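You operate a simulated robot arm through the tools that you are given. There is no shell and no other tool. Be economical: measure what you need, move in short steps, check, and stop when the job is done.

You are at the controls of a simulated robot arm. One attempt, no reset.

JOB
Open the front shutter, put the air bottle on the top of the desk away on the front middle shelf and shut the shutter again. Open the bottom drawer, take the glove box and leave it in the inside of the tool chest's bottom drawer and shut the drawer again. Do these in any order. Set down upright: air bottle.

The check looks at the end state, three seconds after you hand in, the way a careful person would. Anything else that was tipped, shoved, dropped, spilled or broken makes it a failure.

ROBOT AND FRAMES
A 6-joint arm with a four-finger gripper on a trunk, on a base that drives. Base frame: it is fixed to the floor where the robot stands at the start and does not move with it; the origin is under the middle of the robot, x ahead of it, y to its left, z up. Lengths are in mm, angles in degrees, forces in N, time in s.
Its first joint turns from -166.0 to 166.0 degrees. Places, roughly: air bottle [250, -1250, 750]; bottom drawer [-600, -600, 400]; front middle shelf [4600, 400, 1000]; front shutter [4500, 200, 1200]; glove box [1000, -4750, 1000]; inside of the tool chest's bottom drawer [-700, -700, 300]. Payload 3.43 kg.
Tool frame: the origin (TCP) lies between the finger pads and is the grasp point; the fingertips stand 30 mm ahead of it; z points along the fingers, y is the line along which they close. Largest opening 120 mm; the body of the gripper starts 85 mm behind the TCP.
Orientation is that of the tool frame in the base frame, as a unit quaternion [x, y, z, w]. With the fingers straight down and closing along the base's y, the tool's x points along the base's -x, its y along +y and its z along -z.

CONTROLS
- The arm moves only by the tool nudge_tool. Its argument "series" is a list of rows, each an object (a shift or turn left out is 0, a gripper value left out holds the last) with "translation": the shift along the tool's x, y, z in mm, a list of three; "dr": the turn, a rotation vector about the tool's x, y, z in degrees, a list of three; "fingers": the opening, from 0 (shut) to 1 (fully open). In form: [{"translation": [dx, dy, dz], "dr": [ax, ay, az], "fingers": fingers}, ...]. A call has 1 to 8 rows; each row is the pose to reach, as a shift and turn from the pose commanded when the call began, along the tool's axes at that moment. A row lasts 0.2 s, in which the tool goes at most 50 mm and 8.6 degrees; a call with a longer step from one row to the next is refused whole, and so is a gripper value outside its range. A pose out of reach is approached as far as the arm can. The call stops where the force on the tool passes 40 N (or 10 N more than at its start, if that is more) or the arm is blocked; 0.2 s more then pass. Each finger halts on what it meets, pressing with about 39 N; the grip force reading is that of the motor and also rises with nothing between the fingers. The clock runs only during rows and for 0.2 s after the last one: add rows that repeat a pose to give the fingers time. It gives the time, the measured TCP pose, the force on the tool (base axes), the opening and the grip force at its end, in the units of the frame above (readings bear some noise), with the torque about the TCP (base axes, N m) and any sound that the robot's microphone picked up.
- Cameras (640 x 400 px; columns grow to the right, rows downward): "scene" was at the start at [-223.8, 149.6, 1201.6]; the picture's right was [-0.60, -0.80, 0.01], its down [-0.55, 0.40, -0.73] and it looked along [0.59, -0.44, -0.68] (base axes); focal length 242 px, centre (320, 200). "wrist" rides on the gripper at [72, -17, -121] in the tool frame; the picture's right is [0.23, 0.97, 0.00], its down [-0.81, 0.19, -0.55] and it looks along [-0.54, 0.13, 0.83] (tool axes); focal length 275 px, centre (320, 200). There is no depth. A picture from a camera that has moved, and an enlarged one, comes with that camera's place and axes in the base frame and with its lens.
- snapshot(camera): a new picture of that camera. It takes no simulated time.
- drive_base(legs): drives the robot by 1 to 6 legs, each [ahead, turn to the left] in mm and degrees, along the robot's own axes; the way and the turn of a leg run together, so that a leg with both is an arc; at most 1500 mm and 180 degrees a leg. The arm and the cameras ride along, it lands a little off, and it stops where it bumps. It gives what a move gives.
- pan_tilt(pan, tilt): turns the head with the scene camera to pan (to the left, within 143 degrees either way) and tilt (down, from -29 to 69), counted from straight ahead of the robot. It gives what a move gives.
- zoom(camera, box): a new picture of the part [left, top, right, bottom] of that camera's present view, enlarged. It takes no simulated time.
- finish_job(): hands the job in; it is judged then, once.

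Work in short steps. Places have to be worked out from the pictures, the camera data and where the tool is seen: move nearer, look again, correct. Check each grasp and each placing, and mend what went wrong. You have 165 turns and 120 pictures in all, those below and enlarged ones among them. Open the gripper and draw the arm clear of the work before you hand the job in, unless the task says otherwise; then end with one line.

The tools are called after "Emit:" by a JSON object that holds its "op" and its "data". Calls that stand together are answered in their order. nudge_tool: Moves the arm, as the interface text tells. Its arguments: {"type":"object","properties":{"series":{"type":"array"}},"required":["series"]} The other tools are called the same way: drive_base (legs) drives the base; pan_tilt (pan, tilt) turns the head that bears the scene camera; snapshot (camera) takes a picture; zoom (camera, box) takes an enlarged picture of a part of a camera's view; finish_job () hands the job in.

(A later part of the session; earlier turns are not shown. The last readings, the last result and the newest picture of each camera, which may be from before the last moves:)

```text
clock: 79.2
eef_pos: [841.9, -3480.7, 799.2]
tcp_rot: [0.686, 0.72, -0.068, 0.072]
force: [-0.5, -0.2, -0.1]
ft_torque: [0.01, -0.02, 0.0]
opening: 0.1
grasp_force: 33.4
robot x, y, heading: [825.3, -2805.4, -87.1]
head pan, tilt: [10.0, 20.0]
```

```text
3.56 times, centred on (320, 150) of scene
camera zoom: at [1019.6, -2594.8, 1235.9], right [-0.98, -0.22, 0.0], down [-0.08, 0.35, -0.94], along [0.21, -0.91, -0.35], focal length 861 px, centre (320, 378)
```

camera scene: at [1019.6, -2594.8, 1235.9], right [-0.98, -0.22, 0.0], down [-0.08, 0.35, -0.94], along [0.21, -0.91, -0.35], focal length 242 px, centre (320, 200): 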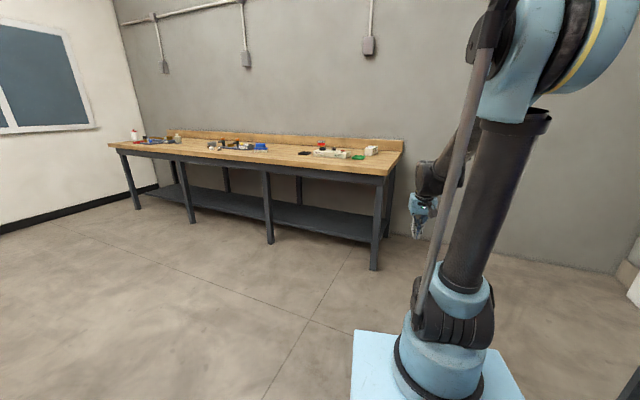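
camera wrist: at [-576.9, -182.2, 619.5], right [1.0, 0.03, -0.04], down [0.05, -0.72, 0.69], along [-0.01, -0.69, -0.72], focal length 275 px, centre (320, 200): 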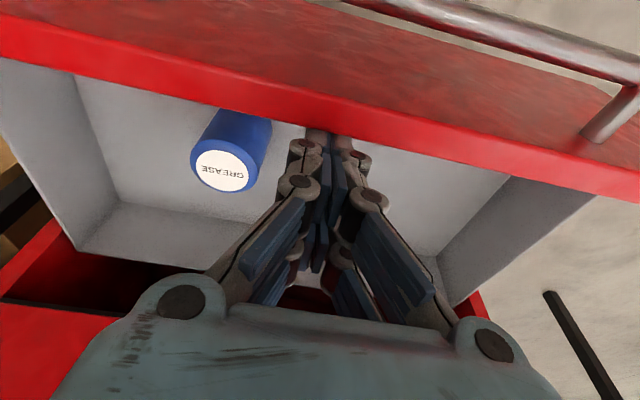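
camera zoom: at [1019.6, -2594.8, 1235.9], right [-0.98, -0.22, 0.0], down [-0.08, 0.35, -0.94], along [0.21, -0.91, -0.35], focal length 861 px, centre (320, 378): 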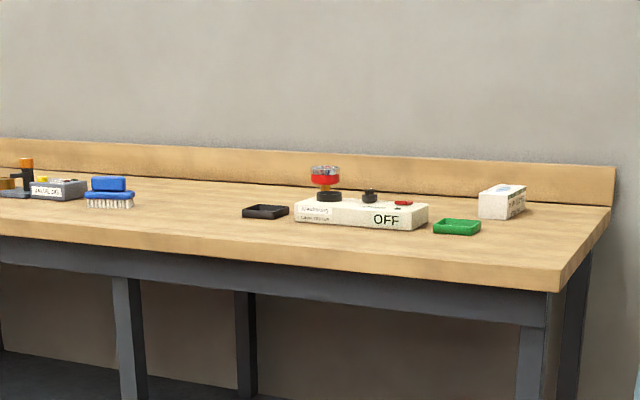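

The white box at the bench's right end looks like the glove box, near (1030, -4650). I straighten and raise the tool and drive to stand about 1.3 m in front of it.

Emit:
{"op": "nudge_tool", "data": {"series": [{"translation": [0, 0, -45], "dr": [0, 4, 0], "fingers": 1}, {"translation": [0, 0, -90], "dr": [0, 8, 0], "fingers": 1}, {"translation": [0, 0, -135], "dr": [0, 11, 0]}, {"translation": [0, 0, -180], "dr": [0, 11, 0]}, {"translation": [0, 0, -225], "dr": [0, 11, 0]}, {"translation": [0, 0, -270], "dr": [0, 11, 0]}]}}

Emit:
{"op": "drive_base", "data": {"legs": [[0, 38], [718, 0], [0, -52]]}}

Emit:
{"op": "pan_tilt", "data": {"pan": -5, "tilt": 20}}

Emit:
{"op": "snapshot", "data": {"camera": "scene"}}

```text
clock: 80.6
eef_pos: [838.4, -3425.4, 1065.7]
tcp_rot: [0.69, 0.724, -0.001, 0.002]
force: [0.8, 0.0, -0.3]
ft_torque: [-0.02, 0.01, -0.01]
opening: 120.2
grasp_force: 0.0
robot x, y, heading: [824.4, -2803.9, -87.3]
head pan, tilt: [10.0, 20.0]
```

```text
clock: 89.0
eef_pos: [1143.8, -3944.1, 1066.6]
tcp_rot: [0.769, 0.639, -0.001, 0.002]
force: [-0.3, 0.4, -0.4]
ft_torque: [0.01, -0.01, 0.03]
opening: 120.1
grasp_force: 0.1
robot x, y, heading: [1275.3, -3337.1, -100.3]
head pan, tilt: [10.0, 20.0]
```

```text
clock: 89.8
eef_pos: [1144.2, -3930.5, 1073.7]
tcp_rot: [0.769, 0.639, -0.007, 0.006]
force: [0.1, 0.7, -0.8]
ft_torque: [0.03, -0.03, 0.03]
opening: 120.2
grasp_force: 0.0
robot x, y, heading: [1278.4, -3339.2, -100.5]
head pan, tilt: [-5.0, 20.0]
```

```text
83 pictures are left
camera scene: at [1493.1, -3174.1, 1235.8], right [-0.96, 0.27, 0.0], down [0.09, 0.34, -0.94], along [-0.25, -0.9, -0.35], focal length 242 px, centre (320, 200)
```

scene: 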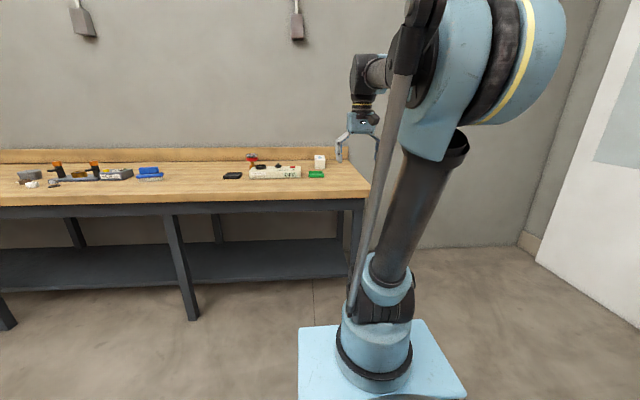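

The box stands near (1049, -4775) with the bench top near z≈860 and its front edge near y≈-4250. I drive 380 mm closer.

Emit:
{"op": "drive_base", "data": {"legs": [[380, 0]]}}

Emit:
{"op": "snapshot", "data": {"camera": "wrist"}}

Emit:
{"op": "zoom", "data": {"camera": "scene", "box": [200, 120, 400, 245]}}

```text
clock: 92.2
eef_pos: [1068.4, -4301.2, 1073.8]
tcp_rot: [0.772, 0.636, -0.006, 0.006]
force: [-0.3, 0.9, 0.1]
ft_torque: [0.01, 0.0, 0.02]
opening: 120.0
grasp_force: 0.1
robot x, y, heading: [1210.2, -3712.8, -101.0]
head pan, tilt: [-5.0, 20.0]
```

```text
82 pictures are left
camera wrist: at [1066.2, -4225.6, 1193.0], right [1.0, 0.04, 0.0], down [0.03, -0.82, 0.57], along [0.02, -0.57, -0.82], focal length 275 px, centre (320, 200)
```

wrist: 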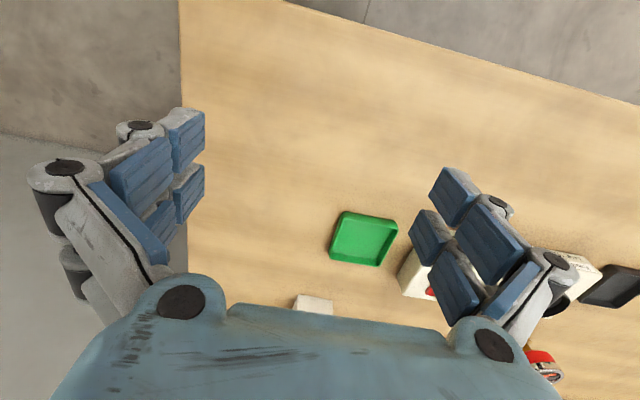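

```text
3.20 times, centred on (300, 182) of scene
camera zoom: at [1424.0, -3548.2, 1235.9], right [-0.96, 0.28, 0.0], down [0.1, 0.34, -0.94], along [-0.26, -0.9, -0.35], focal length 775 px, centre (384, 256)
```

zoom: 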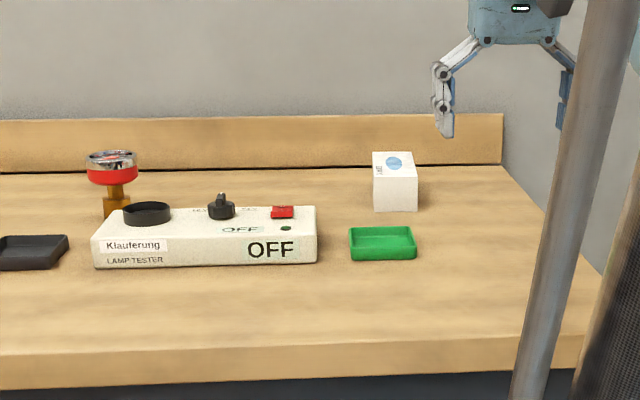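

I move the tool ahead 280 mm at this height to look down at the box.

Emit:
{"op": "nudge_tool", "data": {"series": [{"translation": [-50, 0, 0]}, {"translation": [-100, 0, 0]}, {"translation": [-150, 0, 0]}, {"translation": [-200, 0, 0]}, {"translation": [-250, 0, 0]}]}}

Emit:
{"op": "snapshot", "data": {"camera": "wrist"}}

```text
clock: 93.4
eef_pos: [1020.2, -4537.5, 1092.2]
tcp_rot: [0.772, 0.635, -0.012, 0.01]
force: [-0.4, 1.2, 0.7]
ft_torque: [-0.12, 0.01, 0.0]
opening: 119.9
grasp_force: 0.0
robot x, y, heading: [1203.2, -3709.6, -101.2]
head pan, tilt: [-5.0, 20.0]
```

```text
80 pictures are left
camera wrist: at [1018.9, -4459.7, 1210.0], right [1.0, 0.04, -0.01], down [0.03, -0.82, 0.58], along [0.02, -0.58, -0.82], focal length 275 px, centre (320, 200)
```

wrist: 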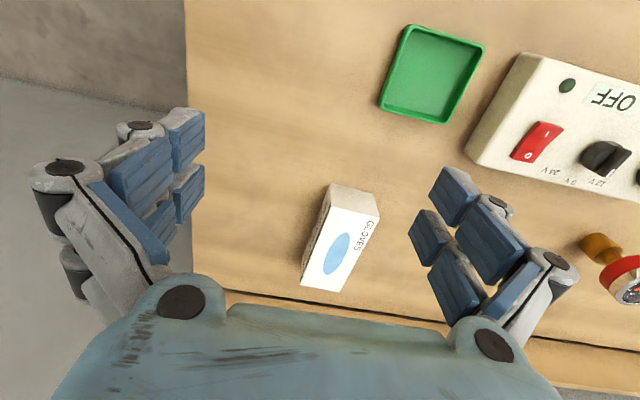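

It's labelled GLOVES. I put its centre at (1052, -4755), about 64 × 164 × 57 mm, bench at z≈873, long axis nearly in line with the tool. I move above it and check.

Emit:
{"op": "nudge_tool", "data": {"series": [{"translation": [-40, 15, 13], "dr": [0, 0, 2.7]}, {"translation": [-80, 29, 26], "dr": [0, 0, 2.7]}, {"translation": [-120, 44, 40], "dr": [0, 0, 2.7]}, {"translation": [-160, 58, 54], "dr": [0, 0, 2.7]}, {"translation": [-201, 73, 68], "dr": [0, 0, 2.7]}]}}

Emit:
{"op": "snapshot", "data": {"camera": "wrist"}}

```text
clock: 94.6
eef_pos: [1054.5, -4744.9, 1028.9]
tcp_rot: [0.787, 0.617, -0.012, 0.011]
force: [0.9, 1.0, 0.5]
ft_torque: [-0.05, -0.02, 0.02]
opening: 119.9
grasp_force: 0.1
robot x, y, heading: [1204.1, -3706.4, -101.1]
head pan, tilt: [-5.0, 20.0]
```

```text
79 pictures are left
camera wrist: at [1055.7, -4667.7, 1147.1], right [1.0, -0.01, 0.0], down [0.0, -0.82, 0.58], along [-0.01, -0.58, -0.82], focal length 275 px, centre (320, 200)
```

wrist: 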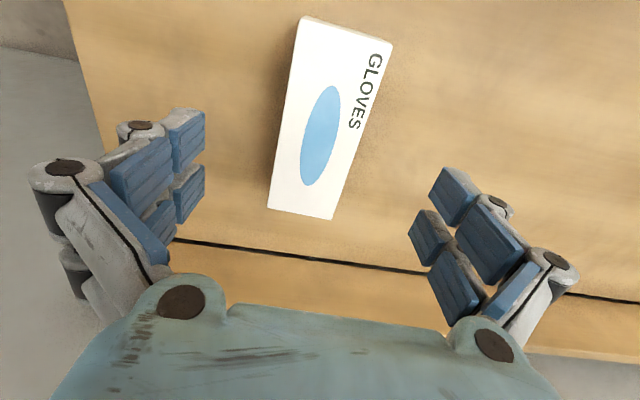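

The box is centred at (1054, -4760) and aligned. I descend to z≈913 and close.

Emit:
{"op": "nudge_tool", "data": {"series": [{"translation": [-8, 3, 40]}, {"translation": [-11, 3, 80]}, {"translation": [-11, 3, 105]}, {"translation": [-11, 3, 115]}, {"translation": [-11, 3, 115]}]}}

Emit:
{"op": "nudge_tool", "data": {"series": [{"fingers": 0.45}, {"fingers": 0.45}, {"fingers": 0.4}, {"fingers": 0.4}]}}

Emit:
{"op": "snapshot", "data": {"camera": "wrist"}}

```text
clock: 95.8
eef_pos: [1054.4, -4761.9, 913.8]
tcp_rot: [0.787, 0.617, -0.011, 0.01]
force: [0.0, 0.2, 0.6]
ft_torque: [-0.02, 0.05, 0.02]
opening: 120.0
grasp_force: 0.1
robot x, y, heading: [1203.4, -3707.5, -101.2]
head pan, tilt: [-5.0, 20.0]
```

```text
clock: 96.8
eef_pos: [1054.1, -4760.7, 913.4]
tcp_rot: [0.787, 0.617, -0.012, 0.011]
force: [-4.5, 0.9, 13.2]
ft_torque: [0.14, 0.15, -0.2]
opening: 69.7
grasp_force: 39.0
robot x, y, heading: [1204.2, -3710.8, -101.4]
head pan, tilt: [-5.0, 20.0]
```

```text
78 pictures are left
camera wrist: at [1055.9, -4683.9, 1032.0], right [1.0, -0.01, 0.0], down [-0.01, -0.82, 0.58], along [-0.01, -0.58, -0.82], focal length 275 px, centre (320, 200)
```

wrist: 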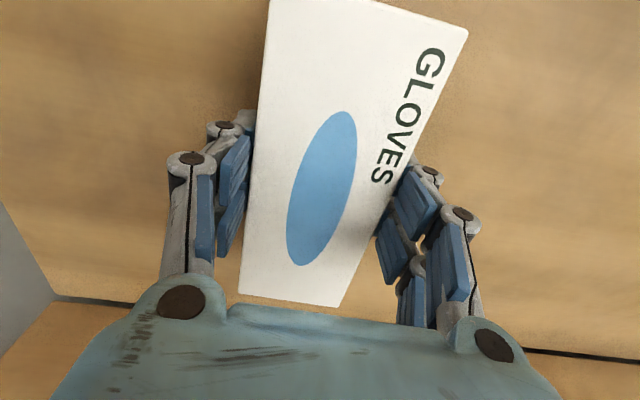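

Gripped at 69.7 mm with 39 N. I lift it and check.

Emit:
{"op": "nudge_tool", "data": {"series": [{"translation": [0, 0, -20], "fingers": 0.4}, {"translation": [0, 0, -50]}, {"translation": [0, 0, -90]}, {"translation": [0, 0, -130]}, {"translation": [0, 0, -170]}]}}

Emit:
{"op": "snapshot", "data": {"camera": "wrist"}}

```text
clock: 98.0
eef_pos: [1052.0, -4757.0, 1080.9]
tcp_rot: [0.786, 0.618, -0.011, 0.011]
force: [-1.1, 0.2, -0.5]
ft_torque: [0.05, 0.04, -0.02]
opening: 48.1
grasp_force: 0.0
robot x, y, heading: [1205.9, -3709.3, -100.9]
head pan, tilt: [-5.0, 20.0]
```

```text
77 pictures are left
camera wrist: at [1054.6, -4679.7, 1198.9], right [1.0, -0.01, 0.0], down [-0.01, -0.82, 0.58], along [-0.01, -0.58, -0.82], focal length 275 px, centre (320, 200)
```

wrist: 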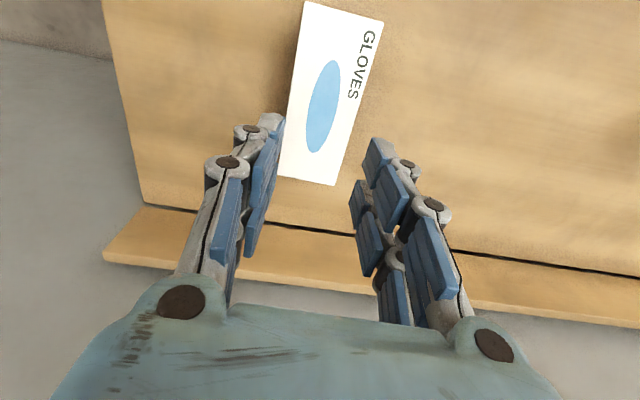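

The box slipped out and still stands in place. I go down again slightly lower and close with a full-shut command so the grip keeps its force.

Emit:
{"op": "nudge_tool", "data": {"series": [{"translation": [0, 4, 10], "fingers": 1}, {"translation": [0, 4, 50], "fingers": 1}, {"translation": [0, 4, 90]}, {"translation": [0, 4, 130]}, {"translation": [0, 4, 160]}, {"translation": [0, 4, 172]}, {"translation": [0, 4, 172]}]}}

Emit:
{"op": "nudge_tool", "data": {"series": [{"fingers": 0}, {"fingers": 0}, {"fingers": 0}, {"fingers": 0}]}}

Emit:
{"op": "nudge_tool", "data": {"series": [{"translation": [0, 0, -5], "fingers": 0}, {"translation": [0, 0, -10], "fingers": 0}, {"translation": [0, 0, -20]}, {"translation": [0, 0, -30]}]}}

Emit:
{"op": "snapshot", "data": {"camera": "wrist"}}

```text
clock: 99.6
eef_pos: [1058.6, -4761.7, 909.7]
tcp_rot: [0.787, 0.617, -0.01, 0.011]
force: [-0.6, 0.2, -0.7]
ft_torque: [0.02, 0.0, 0.01]
opening: 120.2
grasp_force: 0.0
robot x, y, heading: [1203.4, -3711.9, -101.2]
head pan, tilt: [-5.0, 20.0]
```

```text
clock: 100.6
eef_pos: [1059.0, -4760.5, 911.2]
tcp_rot: [0.787, 0.616, -0.012, 0.011]
force: [-4.4, 0.8, 18.0]
ft_torque: [0.25, 0.2, -0.13]
opening: 69.6
grasp_force: 39.2
robot x, y, heading: [1203.2, -3710.4, -101.3]
head pan, tilt: [-5.0, 20.0]
```

```text
clock: 101.6
eef_pos: [1058.5, -4763.2, 940.2]
tcp_rot: [0.787, 0.616, -0.01, 0.01]
force: [-0.5, 0.1, -3.1]
ft_torque: [0.02, 0.01, 0.04]
opening: 69.5
grasp_force: 38.7
robot x, y, heading: [1203.1, -3711.0, -101.0]
head pan, tilt: [-5.0, 20.0]
```

```text
76 pictures are left
camera wrist: at [1061.3, -4684.5, 1058.8], right [1.0, -0.01, 0.0], down [-0.01, -0.82, 0.58], along [-0.01, -0.58, -0.82], focal length 275 px, centre (320, 200)
```

wrist: 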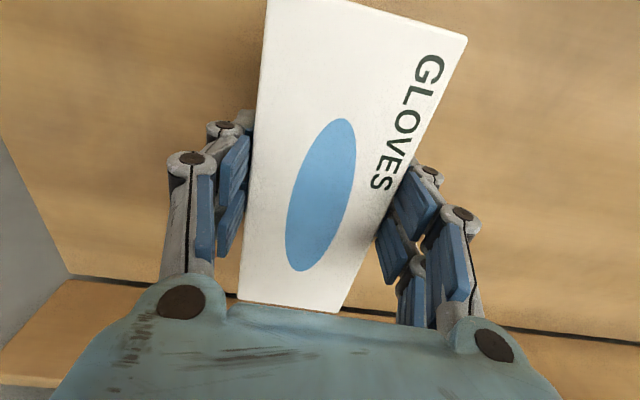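

Now it is lifted with the tool (3 N weight). I raise it gently and check again.

Emit:
{"op": "nudge_tool", "data": {"series": [{"translation": [0, 0, -15], "fingers": 0}, {"translation": [0, 0, -35]}, {"translation": [0, 0, -55]}, {"translation": [0, 0, -75]}, {"translation": [0, 0, -95]}, {"translation": [0, 0, -115]}, {"translation": [0, 0, -135]}]}}

Emit:
{"op": "nudge_tool", "data": {"series": [{"translation": [20, 0, 0], "fingers": 0}, {"translation": [50, 0, 0]}, {"translation": [85, 0, 0]}, {"translation": [125, 0, 0]}, {"translation": [170, 0, 0]}, {"translation": [215, 0, 0]}, {"translation": [260, 0, 0]}, {"translation": [300, 0, 0]}]}}

Emit:
{"op": "snapshot", "data": {"camera": "wrist"}}

```text
clock: 103.2
eef_pos: [1058.5, -4757.5, 1073.1]
tcp_rot: [0.787, 0.617, -0.011, 0.009]
force: [-0.3, 0.4, -3.0]
ft_torque: [-0.01, -0.05, 0.03]
opening: 69.7
grasp_force: 39.0
robot x, y, heading: [1204.6, -3710.8, -101.3]
head pan, tilt: [-5.0, 20.0]
```

```text
clock: 105.0
eef_pos: [1131.3, -4467.6, 1062.6]
tcp_rot: [0.787, 0.617, -0.011, 0.01]
force: [-1.1, -0.1, -2.7]
ft_torque: [0.07, -0.02, 0.0]
opening: 69.4
grasp_force: 39.6
robot x, y, heading: [1204.9, -3708.3, -101.2]
head pan, tilt: [-5.0, 20.0]
```

```text
75 pictures are left
camera wrist: at [1132.6, -4391.7, 1181.5], right [1.0, -0.01, 0.0], down [-0.01, -0.82, 0.58], along [-0.01, -0.58, -0.82], focal length 275 px, centre (320, 200)
```

wrist: 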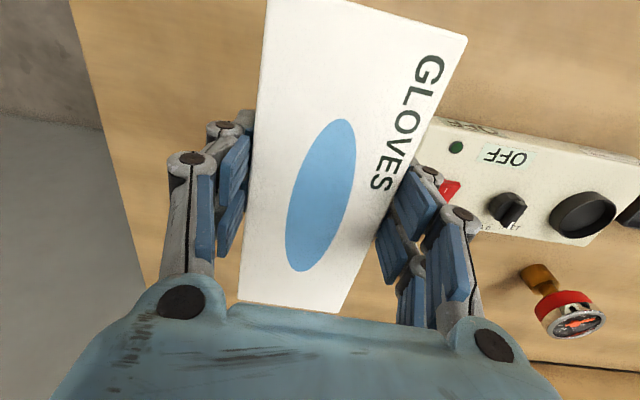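

The box is secure. I drive back by the same route in reverse.

Emit:
{"op": "drive_base", "data": {"legs": [[0, 34.4], [-988, 0], [0, -22.7]]}}

```text
clock: 113.5
eef_pos: [888.6, -3550.7, 1063.4]
tcp_rot: [0.718, 0.696, -0.009, 0.012]
force: [0.3, 0.2, -1.9]
ft_torque: [0.02, 0.03, 0.01]
opening: 69.6
grasp_force: 38.7
robot x, y, heading: [806.0, -2792.1, -88.8]
head pan, tilt: [-5.0, 20.0]
```

Emit:
{"op": "drive_base", "data": {"legs": [[0, -1.2], [-1400, 0]]}}

```text
clock: 120.9
eef_pos: [881.8, -2135.4, 1072.7]
tcp_rot: [0.721, 0.693, -0.014, 0.017]
force: [-0.3, -0.4, -2.2]
ft_torque: [0.03, -0.01, 0.0]
opening: 69.4
grasp_force: 38.6
robot x, y, heading: [800.3, -1392.3, -89.4]
head pan, tilt: [-5.0, 20.0]
```

At (800, -1392), grip steady. I continue back, then swing toward the chest.

Emit:
{"op": "drive_base", "data": {"legs": [[-1340, 0], [0, 51.6], [-1440, 0]]}}

```text
clock: 137.4
eef_pos: [215.7, 435.4, 1081.3]
tcp_rot: [0.335, 0.942, -0.008, 0.026]
force: [-0.2, -1.0, -2.0]
ft_torque: [0.0, 0.02, -0.02]
opening: 69.4
grasp_force: 39.2
robot x, y, heading: [-415.0, 816.6, -36.7]
head pan, tilt: [-5.0, 20.0]
```

Still holding. I turn and drive to about (-300, 503) facing the drawer.

Emit:
{"op": "drive_base", "data": {"legs": [[0, -33.3], [334, 0], [0, -31]]}}

Emit:
{"op": "pan_tilt", "data": {"pan": -10, "tilt": 45}}

Emit:
{"op": "snapshot", "data": {"camera": "scene"}}

Emit:
{"op": "snapshot", "data": {"camera": "wrist"}}

```text
clock: 143.1
eef_pos: [-373.3, -224.1, 1089.8]
tcp_rot: [0.788, 0.615, -0.025, 0.023]
force: [-0.2, -0.6, -3.3]
ft_torque: [0.0, 0.02, -0.02]
opening: 69.7
grasp_force: 39.0
robot x, y, heading: [-301.3, 491.8, -101.5]
head pan, tilt: [-5.0, 20.0]
```

```text
clock: 144.0
eef_pos: [-370.8, -211.9, 1098.7]
tcp_rot: [0.788, 0.614, -0.029, 0.026]
force: [0.0, -0.2, -2.4]
ft_torque: [0.0, -0.02, 0.02]
opening: 69.8
grasp_force: 39.1
robot x, y, heading: [-301.5, 494.9, -101.5]
head pan, tilt: [-10.0, 45.0]
```

```text
74 pictures are left
camera scene: at [-83.9, 669.2, 1197.4], right [-0.93, 0.37, 0.0], down [0.26, 0.67, -0.7], along [-0.26, -0.65, -0.72], focal length 242 px, centre (320, 200)
```

scene: 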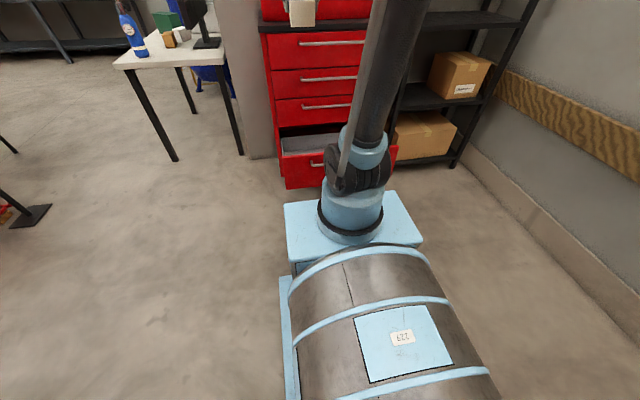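

```text
73 pictures are left
camera wrist: at [-367.5, -128.7, 1212.8], right [1.0, -0.01, -0.01], down [0.0, -0.79, 0.62], along [-0.02, -0.62, -0.79], focal length 275 px, centre (320, 200)
```

wrist: 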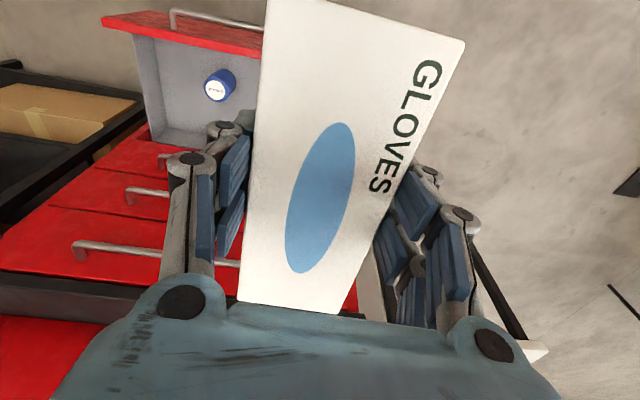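

I zoom in to locate the open drawer's inside.

Emit:
{"op": "zoom", "data": {"camera": "scene", "box": [260, 110, 400, 198]}}

```text
4.55 times, centred on (330, 154) of scene
camera zoom: at [-83.9, 669.2, 1197.4], right [-0.93, 0.37, 0.0], down [0.26, 0.67, -0.7], along [-0.26, -0.65, -0.72], focal length 1101 px, centre (274, 409)
```

zoom: 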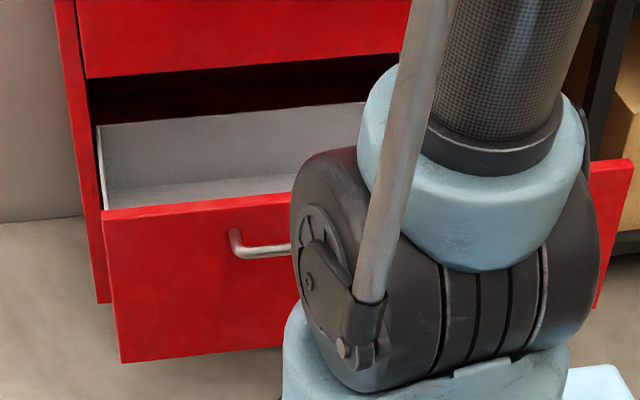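

I need the drawer's usable depth; I zoom the wrist view's left part, where its west half shows.

Emit:
{"op": "zoom", "data": {"camera": "wrist", "box": [60, 0, 260, 125]}}

Emit:
{"op": "zoom", "data": {"camera": "wrist", "box": [60, 80, 260, 205]}}

```text
3.20 times, centred on (160, 62) of wrist
camera zoom: at [-367.5, -128.7, 1212.8], right [1.0, -0.01, -0.01], down [0.0, -0.79, 0.62], along [-0.02, -0.62, -0.79], focal length 881 px, centre (832, 640)
```

zoom: 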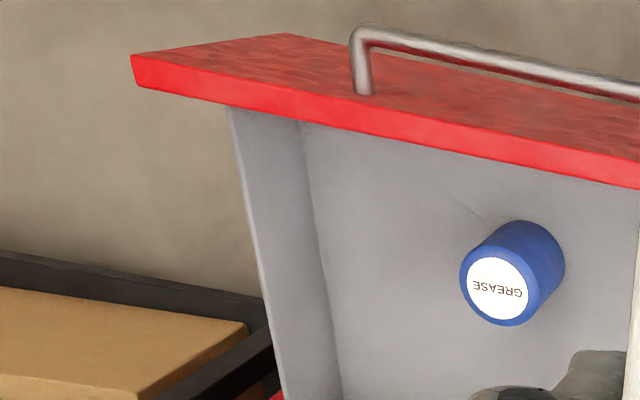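

```text
3.20 times, centred on (160, 142) of wrist
camera zoom: at [-367.5, -128.7, 1212.8], right [1.0, -0.01, -0.01], down [0.0, -0.79, 0.62], along [-0.02, -0.62, -0.79], focal length 881 px, centre (832, 384)
```

zoom: 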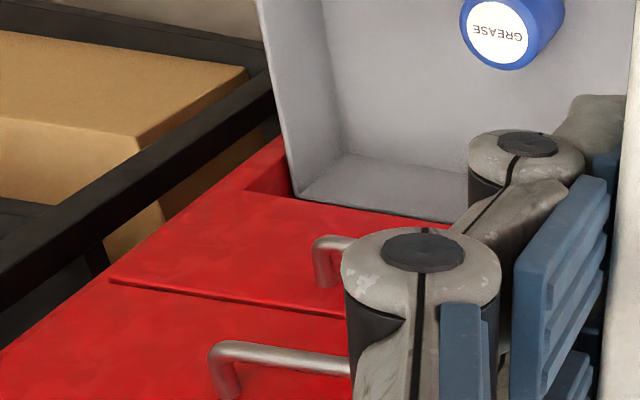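

The drawer interior is ~270 mm deep, floor at z≈410, rim at z≈500, with the can near (-650, -343). I'll set the box in the east half around (-477, -412), first moving above it and levelling.

Emit:
{"op": "nudge_tool", "data": {"series": [{"translation": [-28, -7, 30], "dr": [0, 2, -1.5], "fingers": 0}, {"translation": [-56, -14, 60], "dr": [0, 4.4, -3.2]}, {"translation": [-84, -21, 90], "dr": [0, 4.4, -3.2]}, {"translation": [-112, -28, 120], "dr": [0, 4.4, -3.2]}, {"translation": [-140, -34, 150], "dr": [0, 4.4, -3.2]}, {"translation": [-168, -40, 180], "dr": [0, 4.4, -3.2]}, {"translation": [-194, -46, 210], "dr": [0, 4.4, -3.2]}, {"translation": [-219, -53, 240], "dr": [0, 4.4, -3.2]}]}}

Emit:
{"op": "nudge_tool", "data": {"series": [{"translation": [0, 0, 35], "fingers": 0}, {"translation": [0, 0, 70]}, {"translation": [0, 0, 105]}, {"translation": [0, 0, 140]}, {"translation": [0, 0, 175]}, {"translation": [0, 0, 210]}, {"translation": [0, 0, 230]}]}}

Emit:
{"op": "snapshot", "data": {"camera": "wrist"}}

Emit:
{"op": "zoom", "data": {"camera": "scene", "box": [240, 60, 400, 200]}}

```text
clock: 145.8
eef_pos: [-482.0, -428.8, 873.8]
tcp_rot: [0.771, 0.637, 0.001, 0.002]
force: [0.5, 0.1, -2.3]
ft_torque: [-0.01, 0.03, -0.03]
opening: 69.7
grasp_force: 39.0
robot x, y, heading: [-300.2, 489.8, -101.4]
head pan, tilt: [-10.0, 45.0]
```

```text
clock: 147.4
eef_pos: [-479.2, -430.5, 643.3]
tcp_rot: [0.771, 0.637, 0.001, 0.002]
force: [0.0, 0.3, -3.0]
ft_torque: [-0.01, -0.01, -0.01]
opening: 69.5
grasp_force: 38.8
robot x, y, heading: [-302.6, 497.2, -101.2]
head pan, tilt: [-10.0, 45.0]
```

```text
69 pictures are left
camera wrist: at [-480.6, -356.1, 764.5], right [1.0, 0.04, 0.0], down [0.03, -0.83, 0.56], along [0.03, -0.55, -0.83], focal length 275 px, centre (320, 200)
```

wrist: 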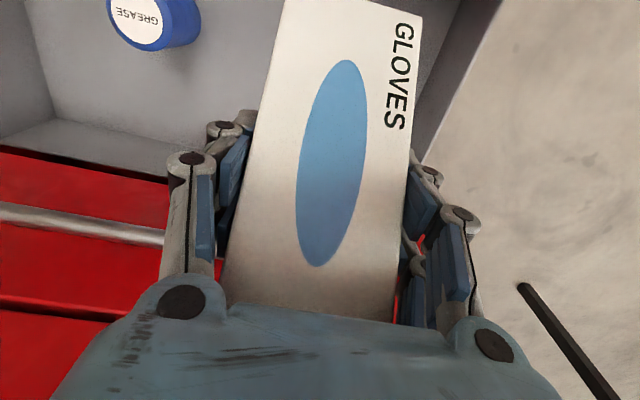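

```text
2.86 times, centred on (320, 130) of scene
camera zoom: at [-83.9, 669.1, 1197.4], right [-0.93, 0.37, 0.0], down [0.26, 0.67, -0.7], along [-0.26, -0.65, -0.72], focal length 692 px, centre (320, 400)
```

zoom: 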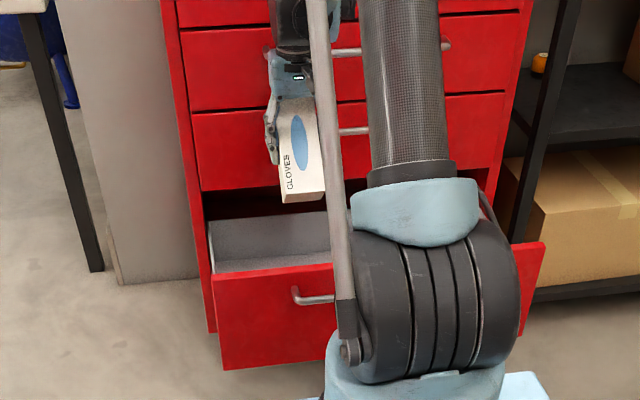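

Rear rim at y≈-545 here, panel at y≈-275, so I shift 20 mm toward the robot and go down to just above the floor.

Emit:
{"op": "nudge_tool", "data": {"series": [{"translation": [20, 0, 30], "fingers": 0}, {"translation": [20, 0, 65]}, {"translation": [20, 0, 100]}, {"translation": [20, 0, 130]}, {"translation": [20, 0, 150]}, {"translation": [20, 0, 168]}]}}

Emit:
{"op": "snapshot", "data": {"camera": "wrist"}}

```text
clock: 148.8
eef_pos: [-475.2, -410.4, 476.8]
tcp_rot: [0.771, 0.637, 0.001, 0.002]
force: [-0.2, -0.3, -2.9]
ft_torque: [-0.03, 0.0, 0.0]
opening: 69.7
grasp_force: 39.5
robot x, y, heading: [-300.4, 493.0, -101.5]
head pan, tilt: [-10.0, 45.0]
```

```text
67 pictures are left
camera wrist: at [-477.5, -336.9, 597.3], right [1.0, 0.04, 0.0], down [0.03, -0.83, 0.56], along [0.03, -0.55, -0.83], focal length 275 px, centre (320, 200)
```

wrist: 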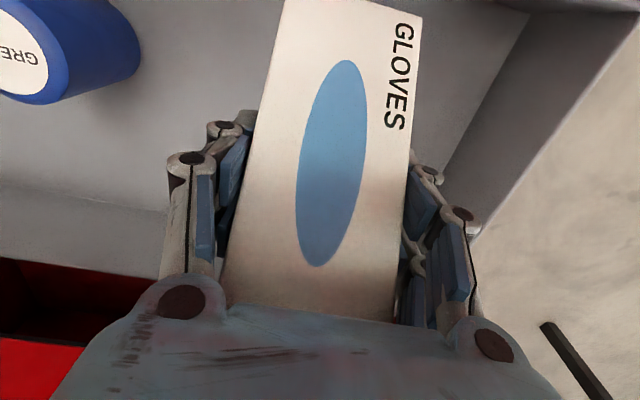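

Clear all round. I lower in small steps, watching the force for floor contact.

Emit:
{"op": "nudge_tool", "data": {"series": [{"translation": [0, 0, 6], "fingers": 0}, {"translation": [0, 0, 12]}, {"translation": [0, 0, 18]}, {"translation": [0, 0, 22]}]}}

Emit:
{"op": "nudge_tool", "data": {"series": [{"translation": [0, 0, 4], "fingers": 0}, {"translation": [0, 0, 8]}, {"translation": [0, 0, 8]}]}}

```text
clock: 149.8
eef_pos: [-475.6, -411.8, 455.7]
tcp_rot: [0.771, 0.637, 0.0, 0.002]
force: [0.0, -0.1, -3.0]
ft_torque: [0.04, -0.02, 0.0]
opening: 69.7
grasp_force: 38.8
robot x, y, heading: [-298.3, 494.0, -101.3]
head pan, tilt: [-10.0, 45.0]
```

```text
clock: 150.6
eef_pos: [-472.7, -410.9, 447.0]
tcp_rot: [0.771, 0.637, 0.0, 0.002]
force: [0.2, -0.3, -2.7]
ft_torque: [0.01, -0.01, 0.03]
opening: 69.7
grasp_force: 39.2
robot x, y, heading: [-299.6, 493.3, -101.3]
head pan, tilt: [-10.0, 45.0]
```

Emit:
{"op": "nudge_tool", "data": {"series": [{"translation": [0, 0, 5], "fingers": 0}, {"translation": [0, 0, 10]}, {"translation": [0, 0, 15]}, {"translation": [0, 0, 20]}]}}

Emit:
{"op": "snapshot", "data": {"camera": "wrist"}}

```text
clock: 151.6
eef_pos: [-475.0, -410.5, 428.1]
tcp_rot: [0.771, 0.637, 0.001, 0.001]
force: [-0.2, 0.0, -2.3]
ft_torque: [-0.05, 0.0, 0.01]
opening: 69.8
grasp_force: 38.7
robot x, y, heading: [-302.3, 495.3, -101.6]
head pan, tilt: [-10.0, 45.0]
```

```text
66 pictures are left
camera wrist: at [-476.3, -336.6, 548.6], right [1.0, 0.04, 0.0], down [0.03, -0.83, 0.56], along [0.03, -0.55, -0.83], focal length 275 px, centre (320, 200)
```

wrist: 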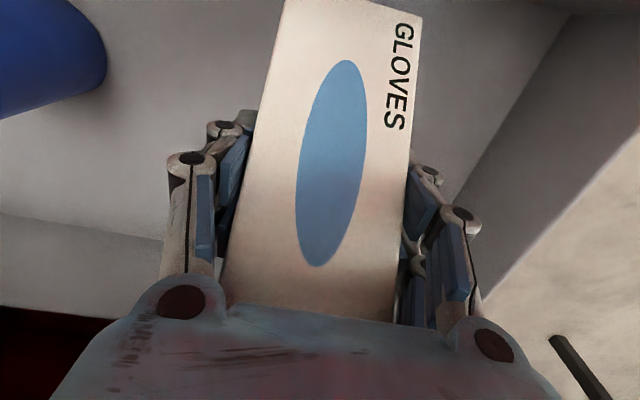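

No contact yet; the rear-wall edge puts the floor nearer z≈355. I lower on.

Emit:
{"op": "nudge_tool", "data": {"series": [{"translation": [0, 0, 6], "fingers": 0}, {"translation": [0, 0, 12]}, {"translation": [0, 0, 18]}, {"translation": [0, 0, 23]}]}}

Emit:
{"op": "nudge_tool", "data": {"series": [{"translation": [0, 0, 4], "fingers": 0}, {"translation": [0, 0, 8]}, {"translation": [0, 0, 12]}]}}

```text
clock: 152.6
eef_pos: [-475.4, -410.8, 404.8]
tcp_rot: [0.771, 0.637, 0.001, 0.002]
force: [0.1, 0.8, -2.6]
ft_torque: [0.0, -0.03, -0.01]
opening: 69.9
grasp_force: 38.9
robot x, y, heading: [-299.7, 493.2, -101.4]
head pan, tilt: [-10.0, 45.0]
```

```text
clock: 153.4
eef_pos: [-473.6, -411.0, 392.1]
tcp_rot: [0.771, 0.637, 0.001, 0.002]
force: [0.0, 0.2, -1.9]
ft_torque: [-0.03, -0.03, 0.03]
opening: 69.7
grasp_force: 39.0
robot x, y, heading: [-301.6, 494.1, -101.4]
head pan, tilt: [-10.0, 45.0]
```

Emit:
{"op": "nudge_tool", "data": {"series": [{"translation": [0, 0, 4], "fingers": 0}, {"translation": [0, 0, 8]}, {"translation": [0, 0, 12]}]}}

Emit:
{"op": "nudge_tool", "data": {"series": [{"translation": [0, 0, 4], "fingers": 0}, {"translation": [0, 0, 8]}, {"translation": [0, 0, 12]}]}}

Emit:
{"op": "snapshot", "data": {"camera": "wrist"}}

```text
clock: 154.2
eef_pos: [-473.9, -410.7, 381.5]
tcp_rot: [0.771, 0.637, 0.0, 0.002]
force: [-5.4, -8.8, 24.2]
ft_torque: [0.36, 0.04, 0.06]
opening: 69.9
grasp_force: 38.8
robot x, y, heading: [-298.4, 496.0, -101.7]
head pan, tilt: [-10.0, 45.0]
```

```text
clock: 155.0
eef_pos: [-474.3, -411.0, 369.4]
tcp_rot: [0.771, 0.637, 0.0, 0.002]
force: [-2.7, -11.0, 22.6]
ft_torque: [0.4, -0.01, 0.04]
opening: 69.8
grasp_force: 39.2
robot x, y, heading: [-303.1, 495.6, -101.6]
head pan, tilt: [-10.0, 45.0]
```

```text
65 pictures are left
camera wrist: at [-476.5, -336.9, 489.7], right [1.0, 0.04, 0.0], down [0.03, -0.83, 0.56], along [0.03, -0.56, -0.83], focal length 275 px, centre (320, 200)
```

wrist: 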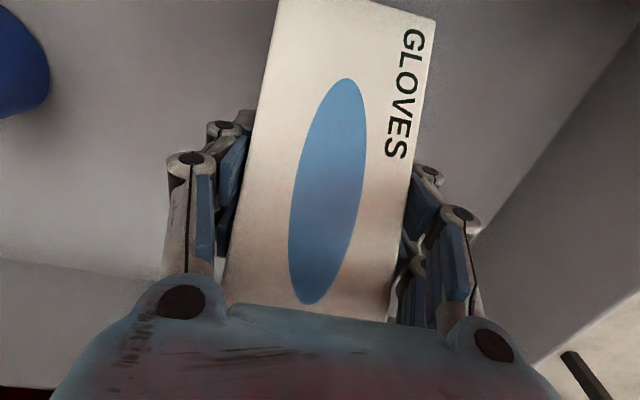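

The box is on the floor (contact force, it slid up slightly in the grip). I open and lift away.

Emit:
{"op": "nudge_tool", "data": {"series": [{"fingers": 0.7}, {"fingers": 0.9}, {"fingers": 0.9}]}}

Emit:
{"op": "nudge_tool", "data": {"series": [{"translation": [0, 0, -25]}, {"translation": [0, 0, -60]}, {"translation": [0, 0, -110]}, {"translation": [0, 0, -160]}, {"translation": [0, 0, -210]}, {"translation": [0, 0, -260]}, {"translation": [0, 0, -310]}, {"translation": [0, 0, -360]}]}}

Emit:
{"op": "snapshot", "data": {"camera": "wrist"}}

```text
clock: 155.8
eef_pos: [-474.4, -411.3, 369.7]
tcp_rot: [0.771, 0.637, 0.0, 0.002]
force: [0.3, 0.8, -0.6]
ft_torque: [0.0, 0.02, 0.02]
opening: 107.9
grasp_force: 0.0
robot x, y, heading: [-304.6, 497.0, -101.4]
head pan, tilt: [-10.0, 45.0]
```

```text
clock: 157.6
eef_pos: [-472.6, -408.6, 730.5]
tcp_rot: [0.771, 0.637, 0.0, 0.002]
force: [-0.3, -0.4, 0.2]
ft_torque: [0.06, -0.04, -0.01]
opening: 108.1
grasp_force: 0.0
robot x, y, heading: [-301.1, 494.5, -101.4]
head pan, tilt: [-10.0, 45.0]
```

```text
64 pictures are left
camera wrist: at [-476.1, -335.2, 850.8], right [1.0, 0.04, 0.0], down [0.03, -0.83, 0.56], along [0.03, -0.55, -0.83], focal length 275 px, centre (320, 200)
```

wrist: 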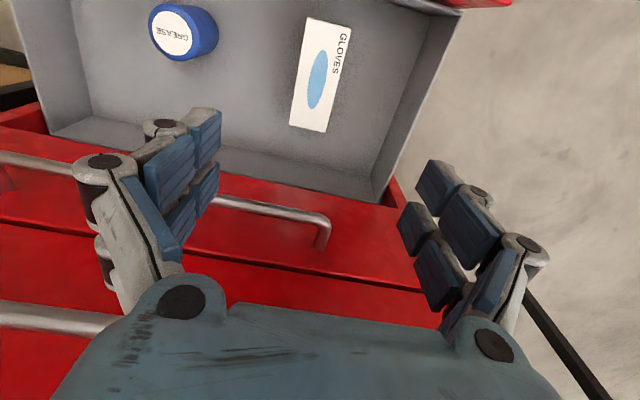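

The glove box lies flat in the drawer beside the can. To close: I back off 120 mm, shift in front of the handle's centre with closed fingers tilted, and push.

Emit:
{"op": "drive_base", "data": {"legs": [[-120, 0]]}}

Emit:
{"op": "nudge_tool", "data": {"series": [{"translation": [31, -30, 0], "fingers": 0}, {"translation": [62, -60, 0], "fingers": 0}, {"translation": [93, -90, 0], "dr": [0, -7.5, 0]}, {"translation": [124, -120, 0], "dr": [0, -15, 0]}, {"translation": [124, -120, 40], "dr": [0, -22.5, 0]}, {"translation": [124, -120, 80], "dr": [0, -30, 0]}, {"translation": [124, -120, 120], "dr": [0, -30, 0]}, {"translation": [124, -120, 150], "dr": [0, -30, 0]}]}}

```text
clock: 158.8
eef_pos: [-451.9, -290.6, 729.6]
tcp_rot: [0.772, 0.635, 0.0, 0.002]
force: [-1.0, 0.7, -0.4]
ft_torque: [-0.01, 0.02, -0.03]
opening: 108.1
grasp_force: 0.0
robot x, y, heading: [-277.0, 610.9, -101.8]
head pan, tilt: [-10.0, 45.0]
```

```text
clock: 160.7
eef_pos: [-549.6, -152.3, 611.9]
tcp_rot: [0.745, 0.612, -0.204, 0.17]
force: [-0.4, -0.3, 0.3]
ft_torque: [0.02, 0.01, 0.02]
opening: 0.1
grasp_force: 34.0
out of reach, approached as far as the arm can: row 7, 8
robot x, y, heading: [-279.0, 609.5, -102.0]
head pan, tilt: [-10.0, 45.0]
```

The low tilted pose needs more distance, so I back off another 200 mm and then lower.

Emit:
{"op": "drive_base", "data": {"legs": [[-200, 0]]}}

Emit:
{"op": "nudge_tool", "data": {"series": [{"translation": [0, 0, 45]}, {"translation": [-20, 0, 85]}, {"translation": [-5, 0, 125]}, {"translation": [12, 0, 165]}, {"translation": [30, 0, 205]}, {"translation": [45, 0, 235]}]}}

Emit:
{"op": "snapshot", "data": {"camera": "wrist"}}

```text
clock: 162.3
eef_pos: [-510.0, 47.4, 611.5]
tcp_rot: [0.746, 0.611, -0.203, 0.17]
force: [-0.2, 0.2, -0.1]
ft_torque: [0.02, 0.01, 0.02]
opening: 0.1
grasp_force: 33.8
robot x, y, heading: [-233.6, 810.3, -102.1]
head pan, tilt: [-10.0, 45.0]
```

```text
clock: 163.7
eef_pos: [-559.8, -113.8, 458.9]
tcp_rot: [0.745, 0.61, -0.207, 0.172]
force: [0.8, 0.5, 1.0]
ft_torque: [0.0, 0.0, 0.02]
opening: 0.0
grasp_force: 33.7
out of reach, approached as far as the arm can: row 1, 2, 3, 4, 5, 6
robot x, y, heading: [-237.3, 809.0, -102.0]
head pan, tilt: [-10.0, 45.0]
```

```text
63 pictures are left
camera wrist: at [-551.3, 11.9, 524.8], right [0.99, 0.0, -0.12], down [0.11, -0.44, 0.89], along [-0.05, -0.9, -0.43], focal length 275 px, centre (320, 200)
```

wrist: 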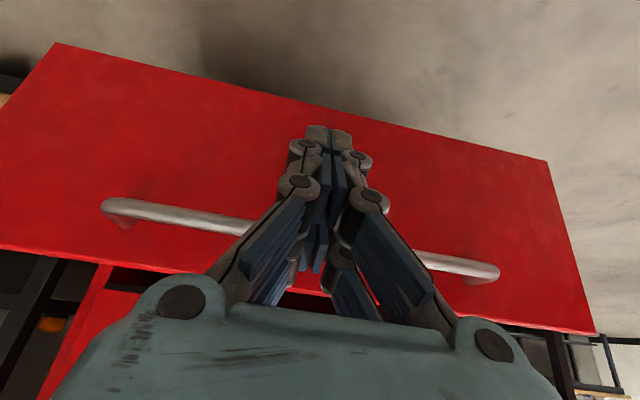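

The tip faces the handle's centre. I lower 18 mm, then drive ahead to push.

Emit:
{"op": "nudge_tool", "data": {"series": [{"translation": [9, 0, 16]}, {"translation": [9, 0, 16]}]}}

Emit:
{"op": "drive_base", "data": {"legs": [[180, 0]]}}

Emit:
{"op": "snapshot", "data": {"camera": "wrist"}}

```text
clock: 164.3
eef_pos: [-564.1, -121.1, 446.0]
tcp_rot: [0.745, 0.61, -0.208, 0.172]
force: [0.8, -0.5, 0.0]
ft_torque: [-0.01, 0.02, 0.01]
opening: 0.0
grasp_force: 33.1
out of reach, approached as far as the arm can: row 1, 2
robot x, y, heading: [-234.6, 811.1, -102.2]
head pan, tilt: [-10.0, 45.0]
```

```text
clock: 165.8
eef_pos: [-597.5, -298.6, 445.6]
tcp_rot: [0.744, 0.611, -0.207, 0.171]
force: [-0.1, -0.1, -0.3]
ft_torque: [-0.01, -0.01, -0.01]
opening: 0.0
grasp_force: 33.0
robot x, y, heading: [-272.8, 639.7, -101.8]
head pan, tilt: [-10.0, 45.0]
```

```text
62 pictures are left
camera wrist: at [-590.4, -173.0, 511.4], right [0.99, 0.0, -0.12], down [0.11, -0.43, 0.89], along [-0.05, -0.9, -0.43], focal length 275 px, centre (320, 200)
```

wrist: 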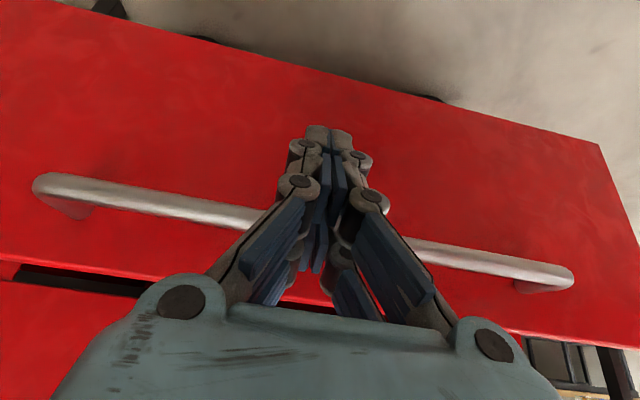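

The drawer is moving in. I keep pushing until the force stops it.

Emit:
{"op": "drive_base", "data": {"legs": [[140, 0]]}}

Emit:
{"op": "snapshot", "data": {"camera": "wrist"}}

```text
clock: 167.1
eef_pos: [-623.8, -432.4, 457.6]
tcp_rot: [0.743, 0.61, -0.212, 0.175]
force: [1.8, 0.6, -2.5]
ft_torque: [0.04, -0.01, 0.01]
opening: 0.0
grasp_force: 33.4
robot x, y, heading: [-302.3, 498.0, -102.0]
head pan, tilt: [-10.0, 45.0]
```

```text
61 pictures are left
camera wrist: at [-616.4, -307.0, 522.5], right [0.99, 0.01, -0.12], down [0.11, -0.43, 0.9], along [-0.05, -0.91, -0.42], focal length 275 px, centre (320, 200)
```

wrist: 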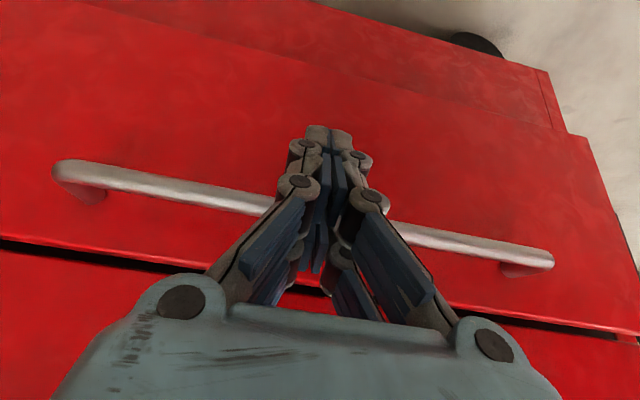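

Nearly shut; there's still a step at the lower right. I push a bit more.

Emit:
{"op": "drive_base", "data": {"legs": [[60, 0]]}}

Emit:
{"op": "snapshot", "data": {"camera": "wrist"}}

```text
clock: 168.0
eef_pos: [-624.3, -431.8, 492.8]
tcp_rot: [0.74, 0.608, -0.222, 0.184]
force: [-0.7, -1.8, -0.2]
ft_torque: [0.04, 0.02, 0.0]
opening: 0.0
grasp_force: 33.4
robot x, y, heading: [-304.9, 472.0, -101.8]
head pan, tilt: [-10.0, 45.0]
stopped in leg 1: the force on the tool passed its limit at 341 N (the readings are from after the stop); the commanded pose is now the measured one
```

```text
60 pictures are left
camera wrist: at [-615.8, -305.1, 554.1], right [0.99, 0.0, -0.12], down [0.11, -0.4, 0.91], along [-0.05, -0.92, -0.4], focal length 275 px, centre (320, 200)
```

wrist: 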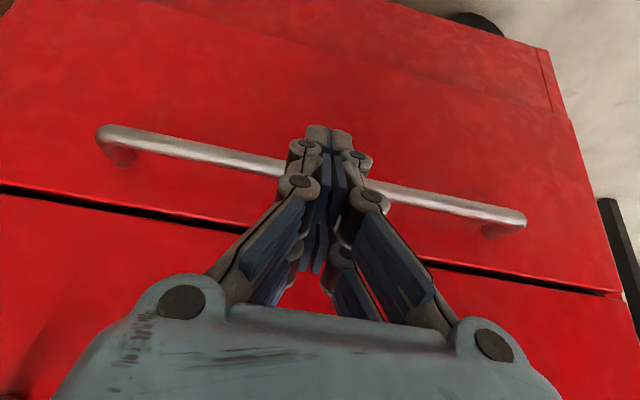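

The force peaked high, so it likely reached its end stop. I back away and check from the scene camera.

Emit:
{"op": "drive_base", "data": {"legs": [[-250, 0]]}}

Emit:
{"op": "pan_tilt", "data": {"pan": -8, "tilt": 35}}

Emit:
{"op": "zoom", "data": {"camera": "scene", "box": [220, 60, 400, 200]}}

Emit:
{"op": "snapshot", "data": {"camera": "wrist"}}

```text
clock: 169.8
eef_pos: [-571.8, -185.8, 493.0]
tcp_rot: [0.739, 0.609, -0.221, 0.183]
force: [0.6, -0.1, 0.6]
ft_torque: [-0.01, -0.01, -0.02]
opening: 0.0
grasp_force: 33.3
robot x, y, heading: [-253.2, 722.7, -101.7]
head pan, tilt: [-10.0, 45.0]
```

```text
clock: 170.5
eef_pos: [-571.0, -179.3, 505.8]
tcp_rot: [0.738, 0.608, -0.225, 0.188]
force: [0.1, -0.4, 0.4]
ft_torque: [0.02, 0.01, 0.03]
opening: 0.0
grasp_force: 33.3
robot x, y, heading: [-253.0, 721.1, -101.8]
head pan, tilt: [-8.0, 35.0]
```

```text
2.86 times, centred on (310, 130) of scene
camera zoom: at [-37.1, 888.4, 1212.1], right [-0.94, 0.34, 0.0], down [0.2, 0.55, -0.81], along [-0.27, -0.76, -0.58], focal length 692 px, centre (349, 400)
```

zoom: 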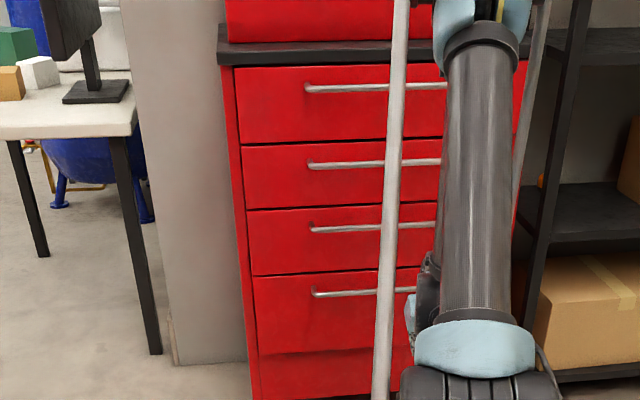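

```text
58 pictures are left
camera wrist: at [-561.5, -51.2, 564.6], right [0.99, 0.0, -0.13], down [0.12, -0.39, 0.91], along [-0.05, -0.92, -0.39], focal length 275 px, centre (320, 200)
```

wrist: 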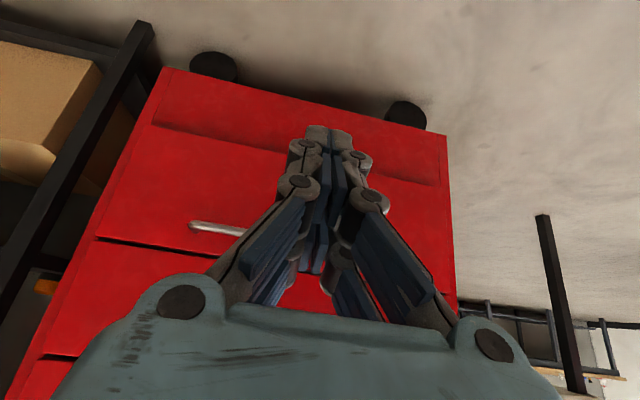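

The drawer looks flush with the others. I level and raise the arm for travel, then drive along the truck toward the front shutter.

Emit:
{"op": "nudge_tool", "data": {"series": [{"translation": [0, 0, -45], "dr": [0, 8, 0]}, {"translation": [-20, 0, -90], "dr": [0, 16, 0]}, {"translation": [-40, 0, -130], "dr": [0, 24, 0]}, {"translation": [-60, 0, -170], "dr": [0, 32, 0]}, {"translation": [-80, 0, -210], "dr": [0, 32, 0]}, {"translation": [-90, 0, -250], "dr": [0, 32, 0]}, {"translation": [-90, 0, -295], "dr": [0, 32, 0]}, {"translation": [-90, 0, -340], "dr": [0, 32, 0]}]}}

Emit:
{"op": "drive_base", "data": {"legs": [[0, 82.5], [1450, 0], [1450, 0]]}}

Emit:
{"op": "pan_tilt", "data": {"pan": 30, "tilt": 15}}

Emit:
{"op": "snapshot", "data": {"camera": "scene"}}

```text
clock: 172.3
eef_pos: [-547.4, -66.9, 834.2]
tcp_rot: [0.771, 0.636, -0.012, 0.013]
force: [0.2, -1.2, -0.5]
ft_torque: [0.07, 0.01, 0.0]
opening: 0.0
grasp_force: 33.8
robot x, y, heading: [-258.8, 719.9, -102.0]
head pan, tilt: [-8.0, 35.0]
```

```text
clock: 190.5
eef_pos: [3159.4, -788.0, 833.0]
tcp_rot: [0.181, 0.983, -0.001, 0.019]
force: [0.0, -0.1, 0.2]
ft_torque: [0.0, 0.04, 0.0]
opening: 0.0
grasp_force: 33.6
robot x, y, heading: [2433.6, -364.4, -21.6]
head pan, tilt: [-8.0, 35.0]
```

```text
clock: 191.5
eef_pos: [3150.3, -784.5, 844.0]
tcp_rot: [0.181, 0.983, -0.004, 0.025]
force: [0.1, -0.1, -0.2]
ft_torque: [0.03, -0.01, -0.03]
opening: 0.0
grasp_force: 33.7
robot x, y, heading: [2435.8, -364.9, -21.8]
head pan, tilt: [30.0, 15.0]
```

```text
57 pictures are left
camera scene: at [2324.2, -66.5, 1244.1], right [0.15, -0.99, -0.01], down [-0.27, -0.03, -0.96], along [0.95, 0.14, -0.27], focal length 242 px, centre (320, 200)
```

scene: 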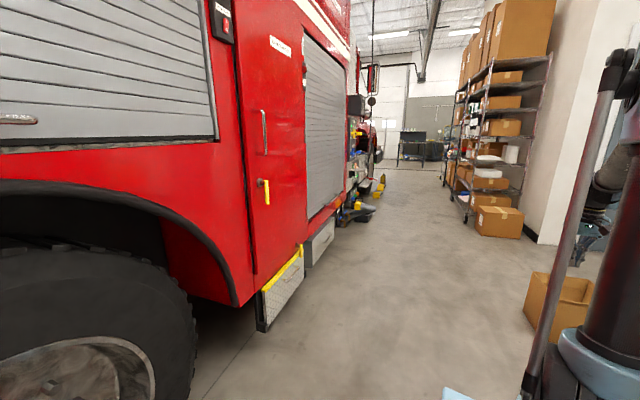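

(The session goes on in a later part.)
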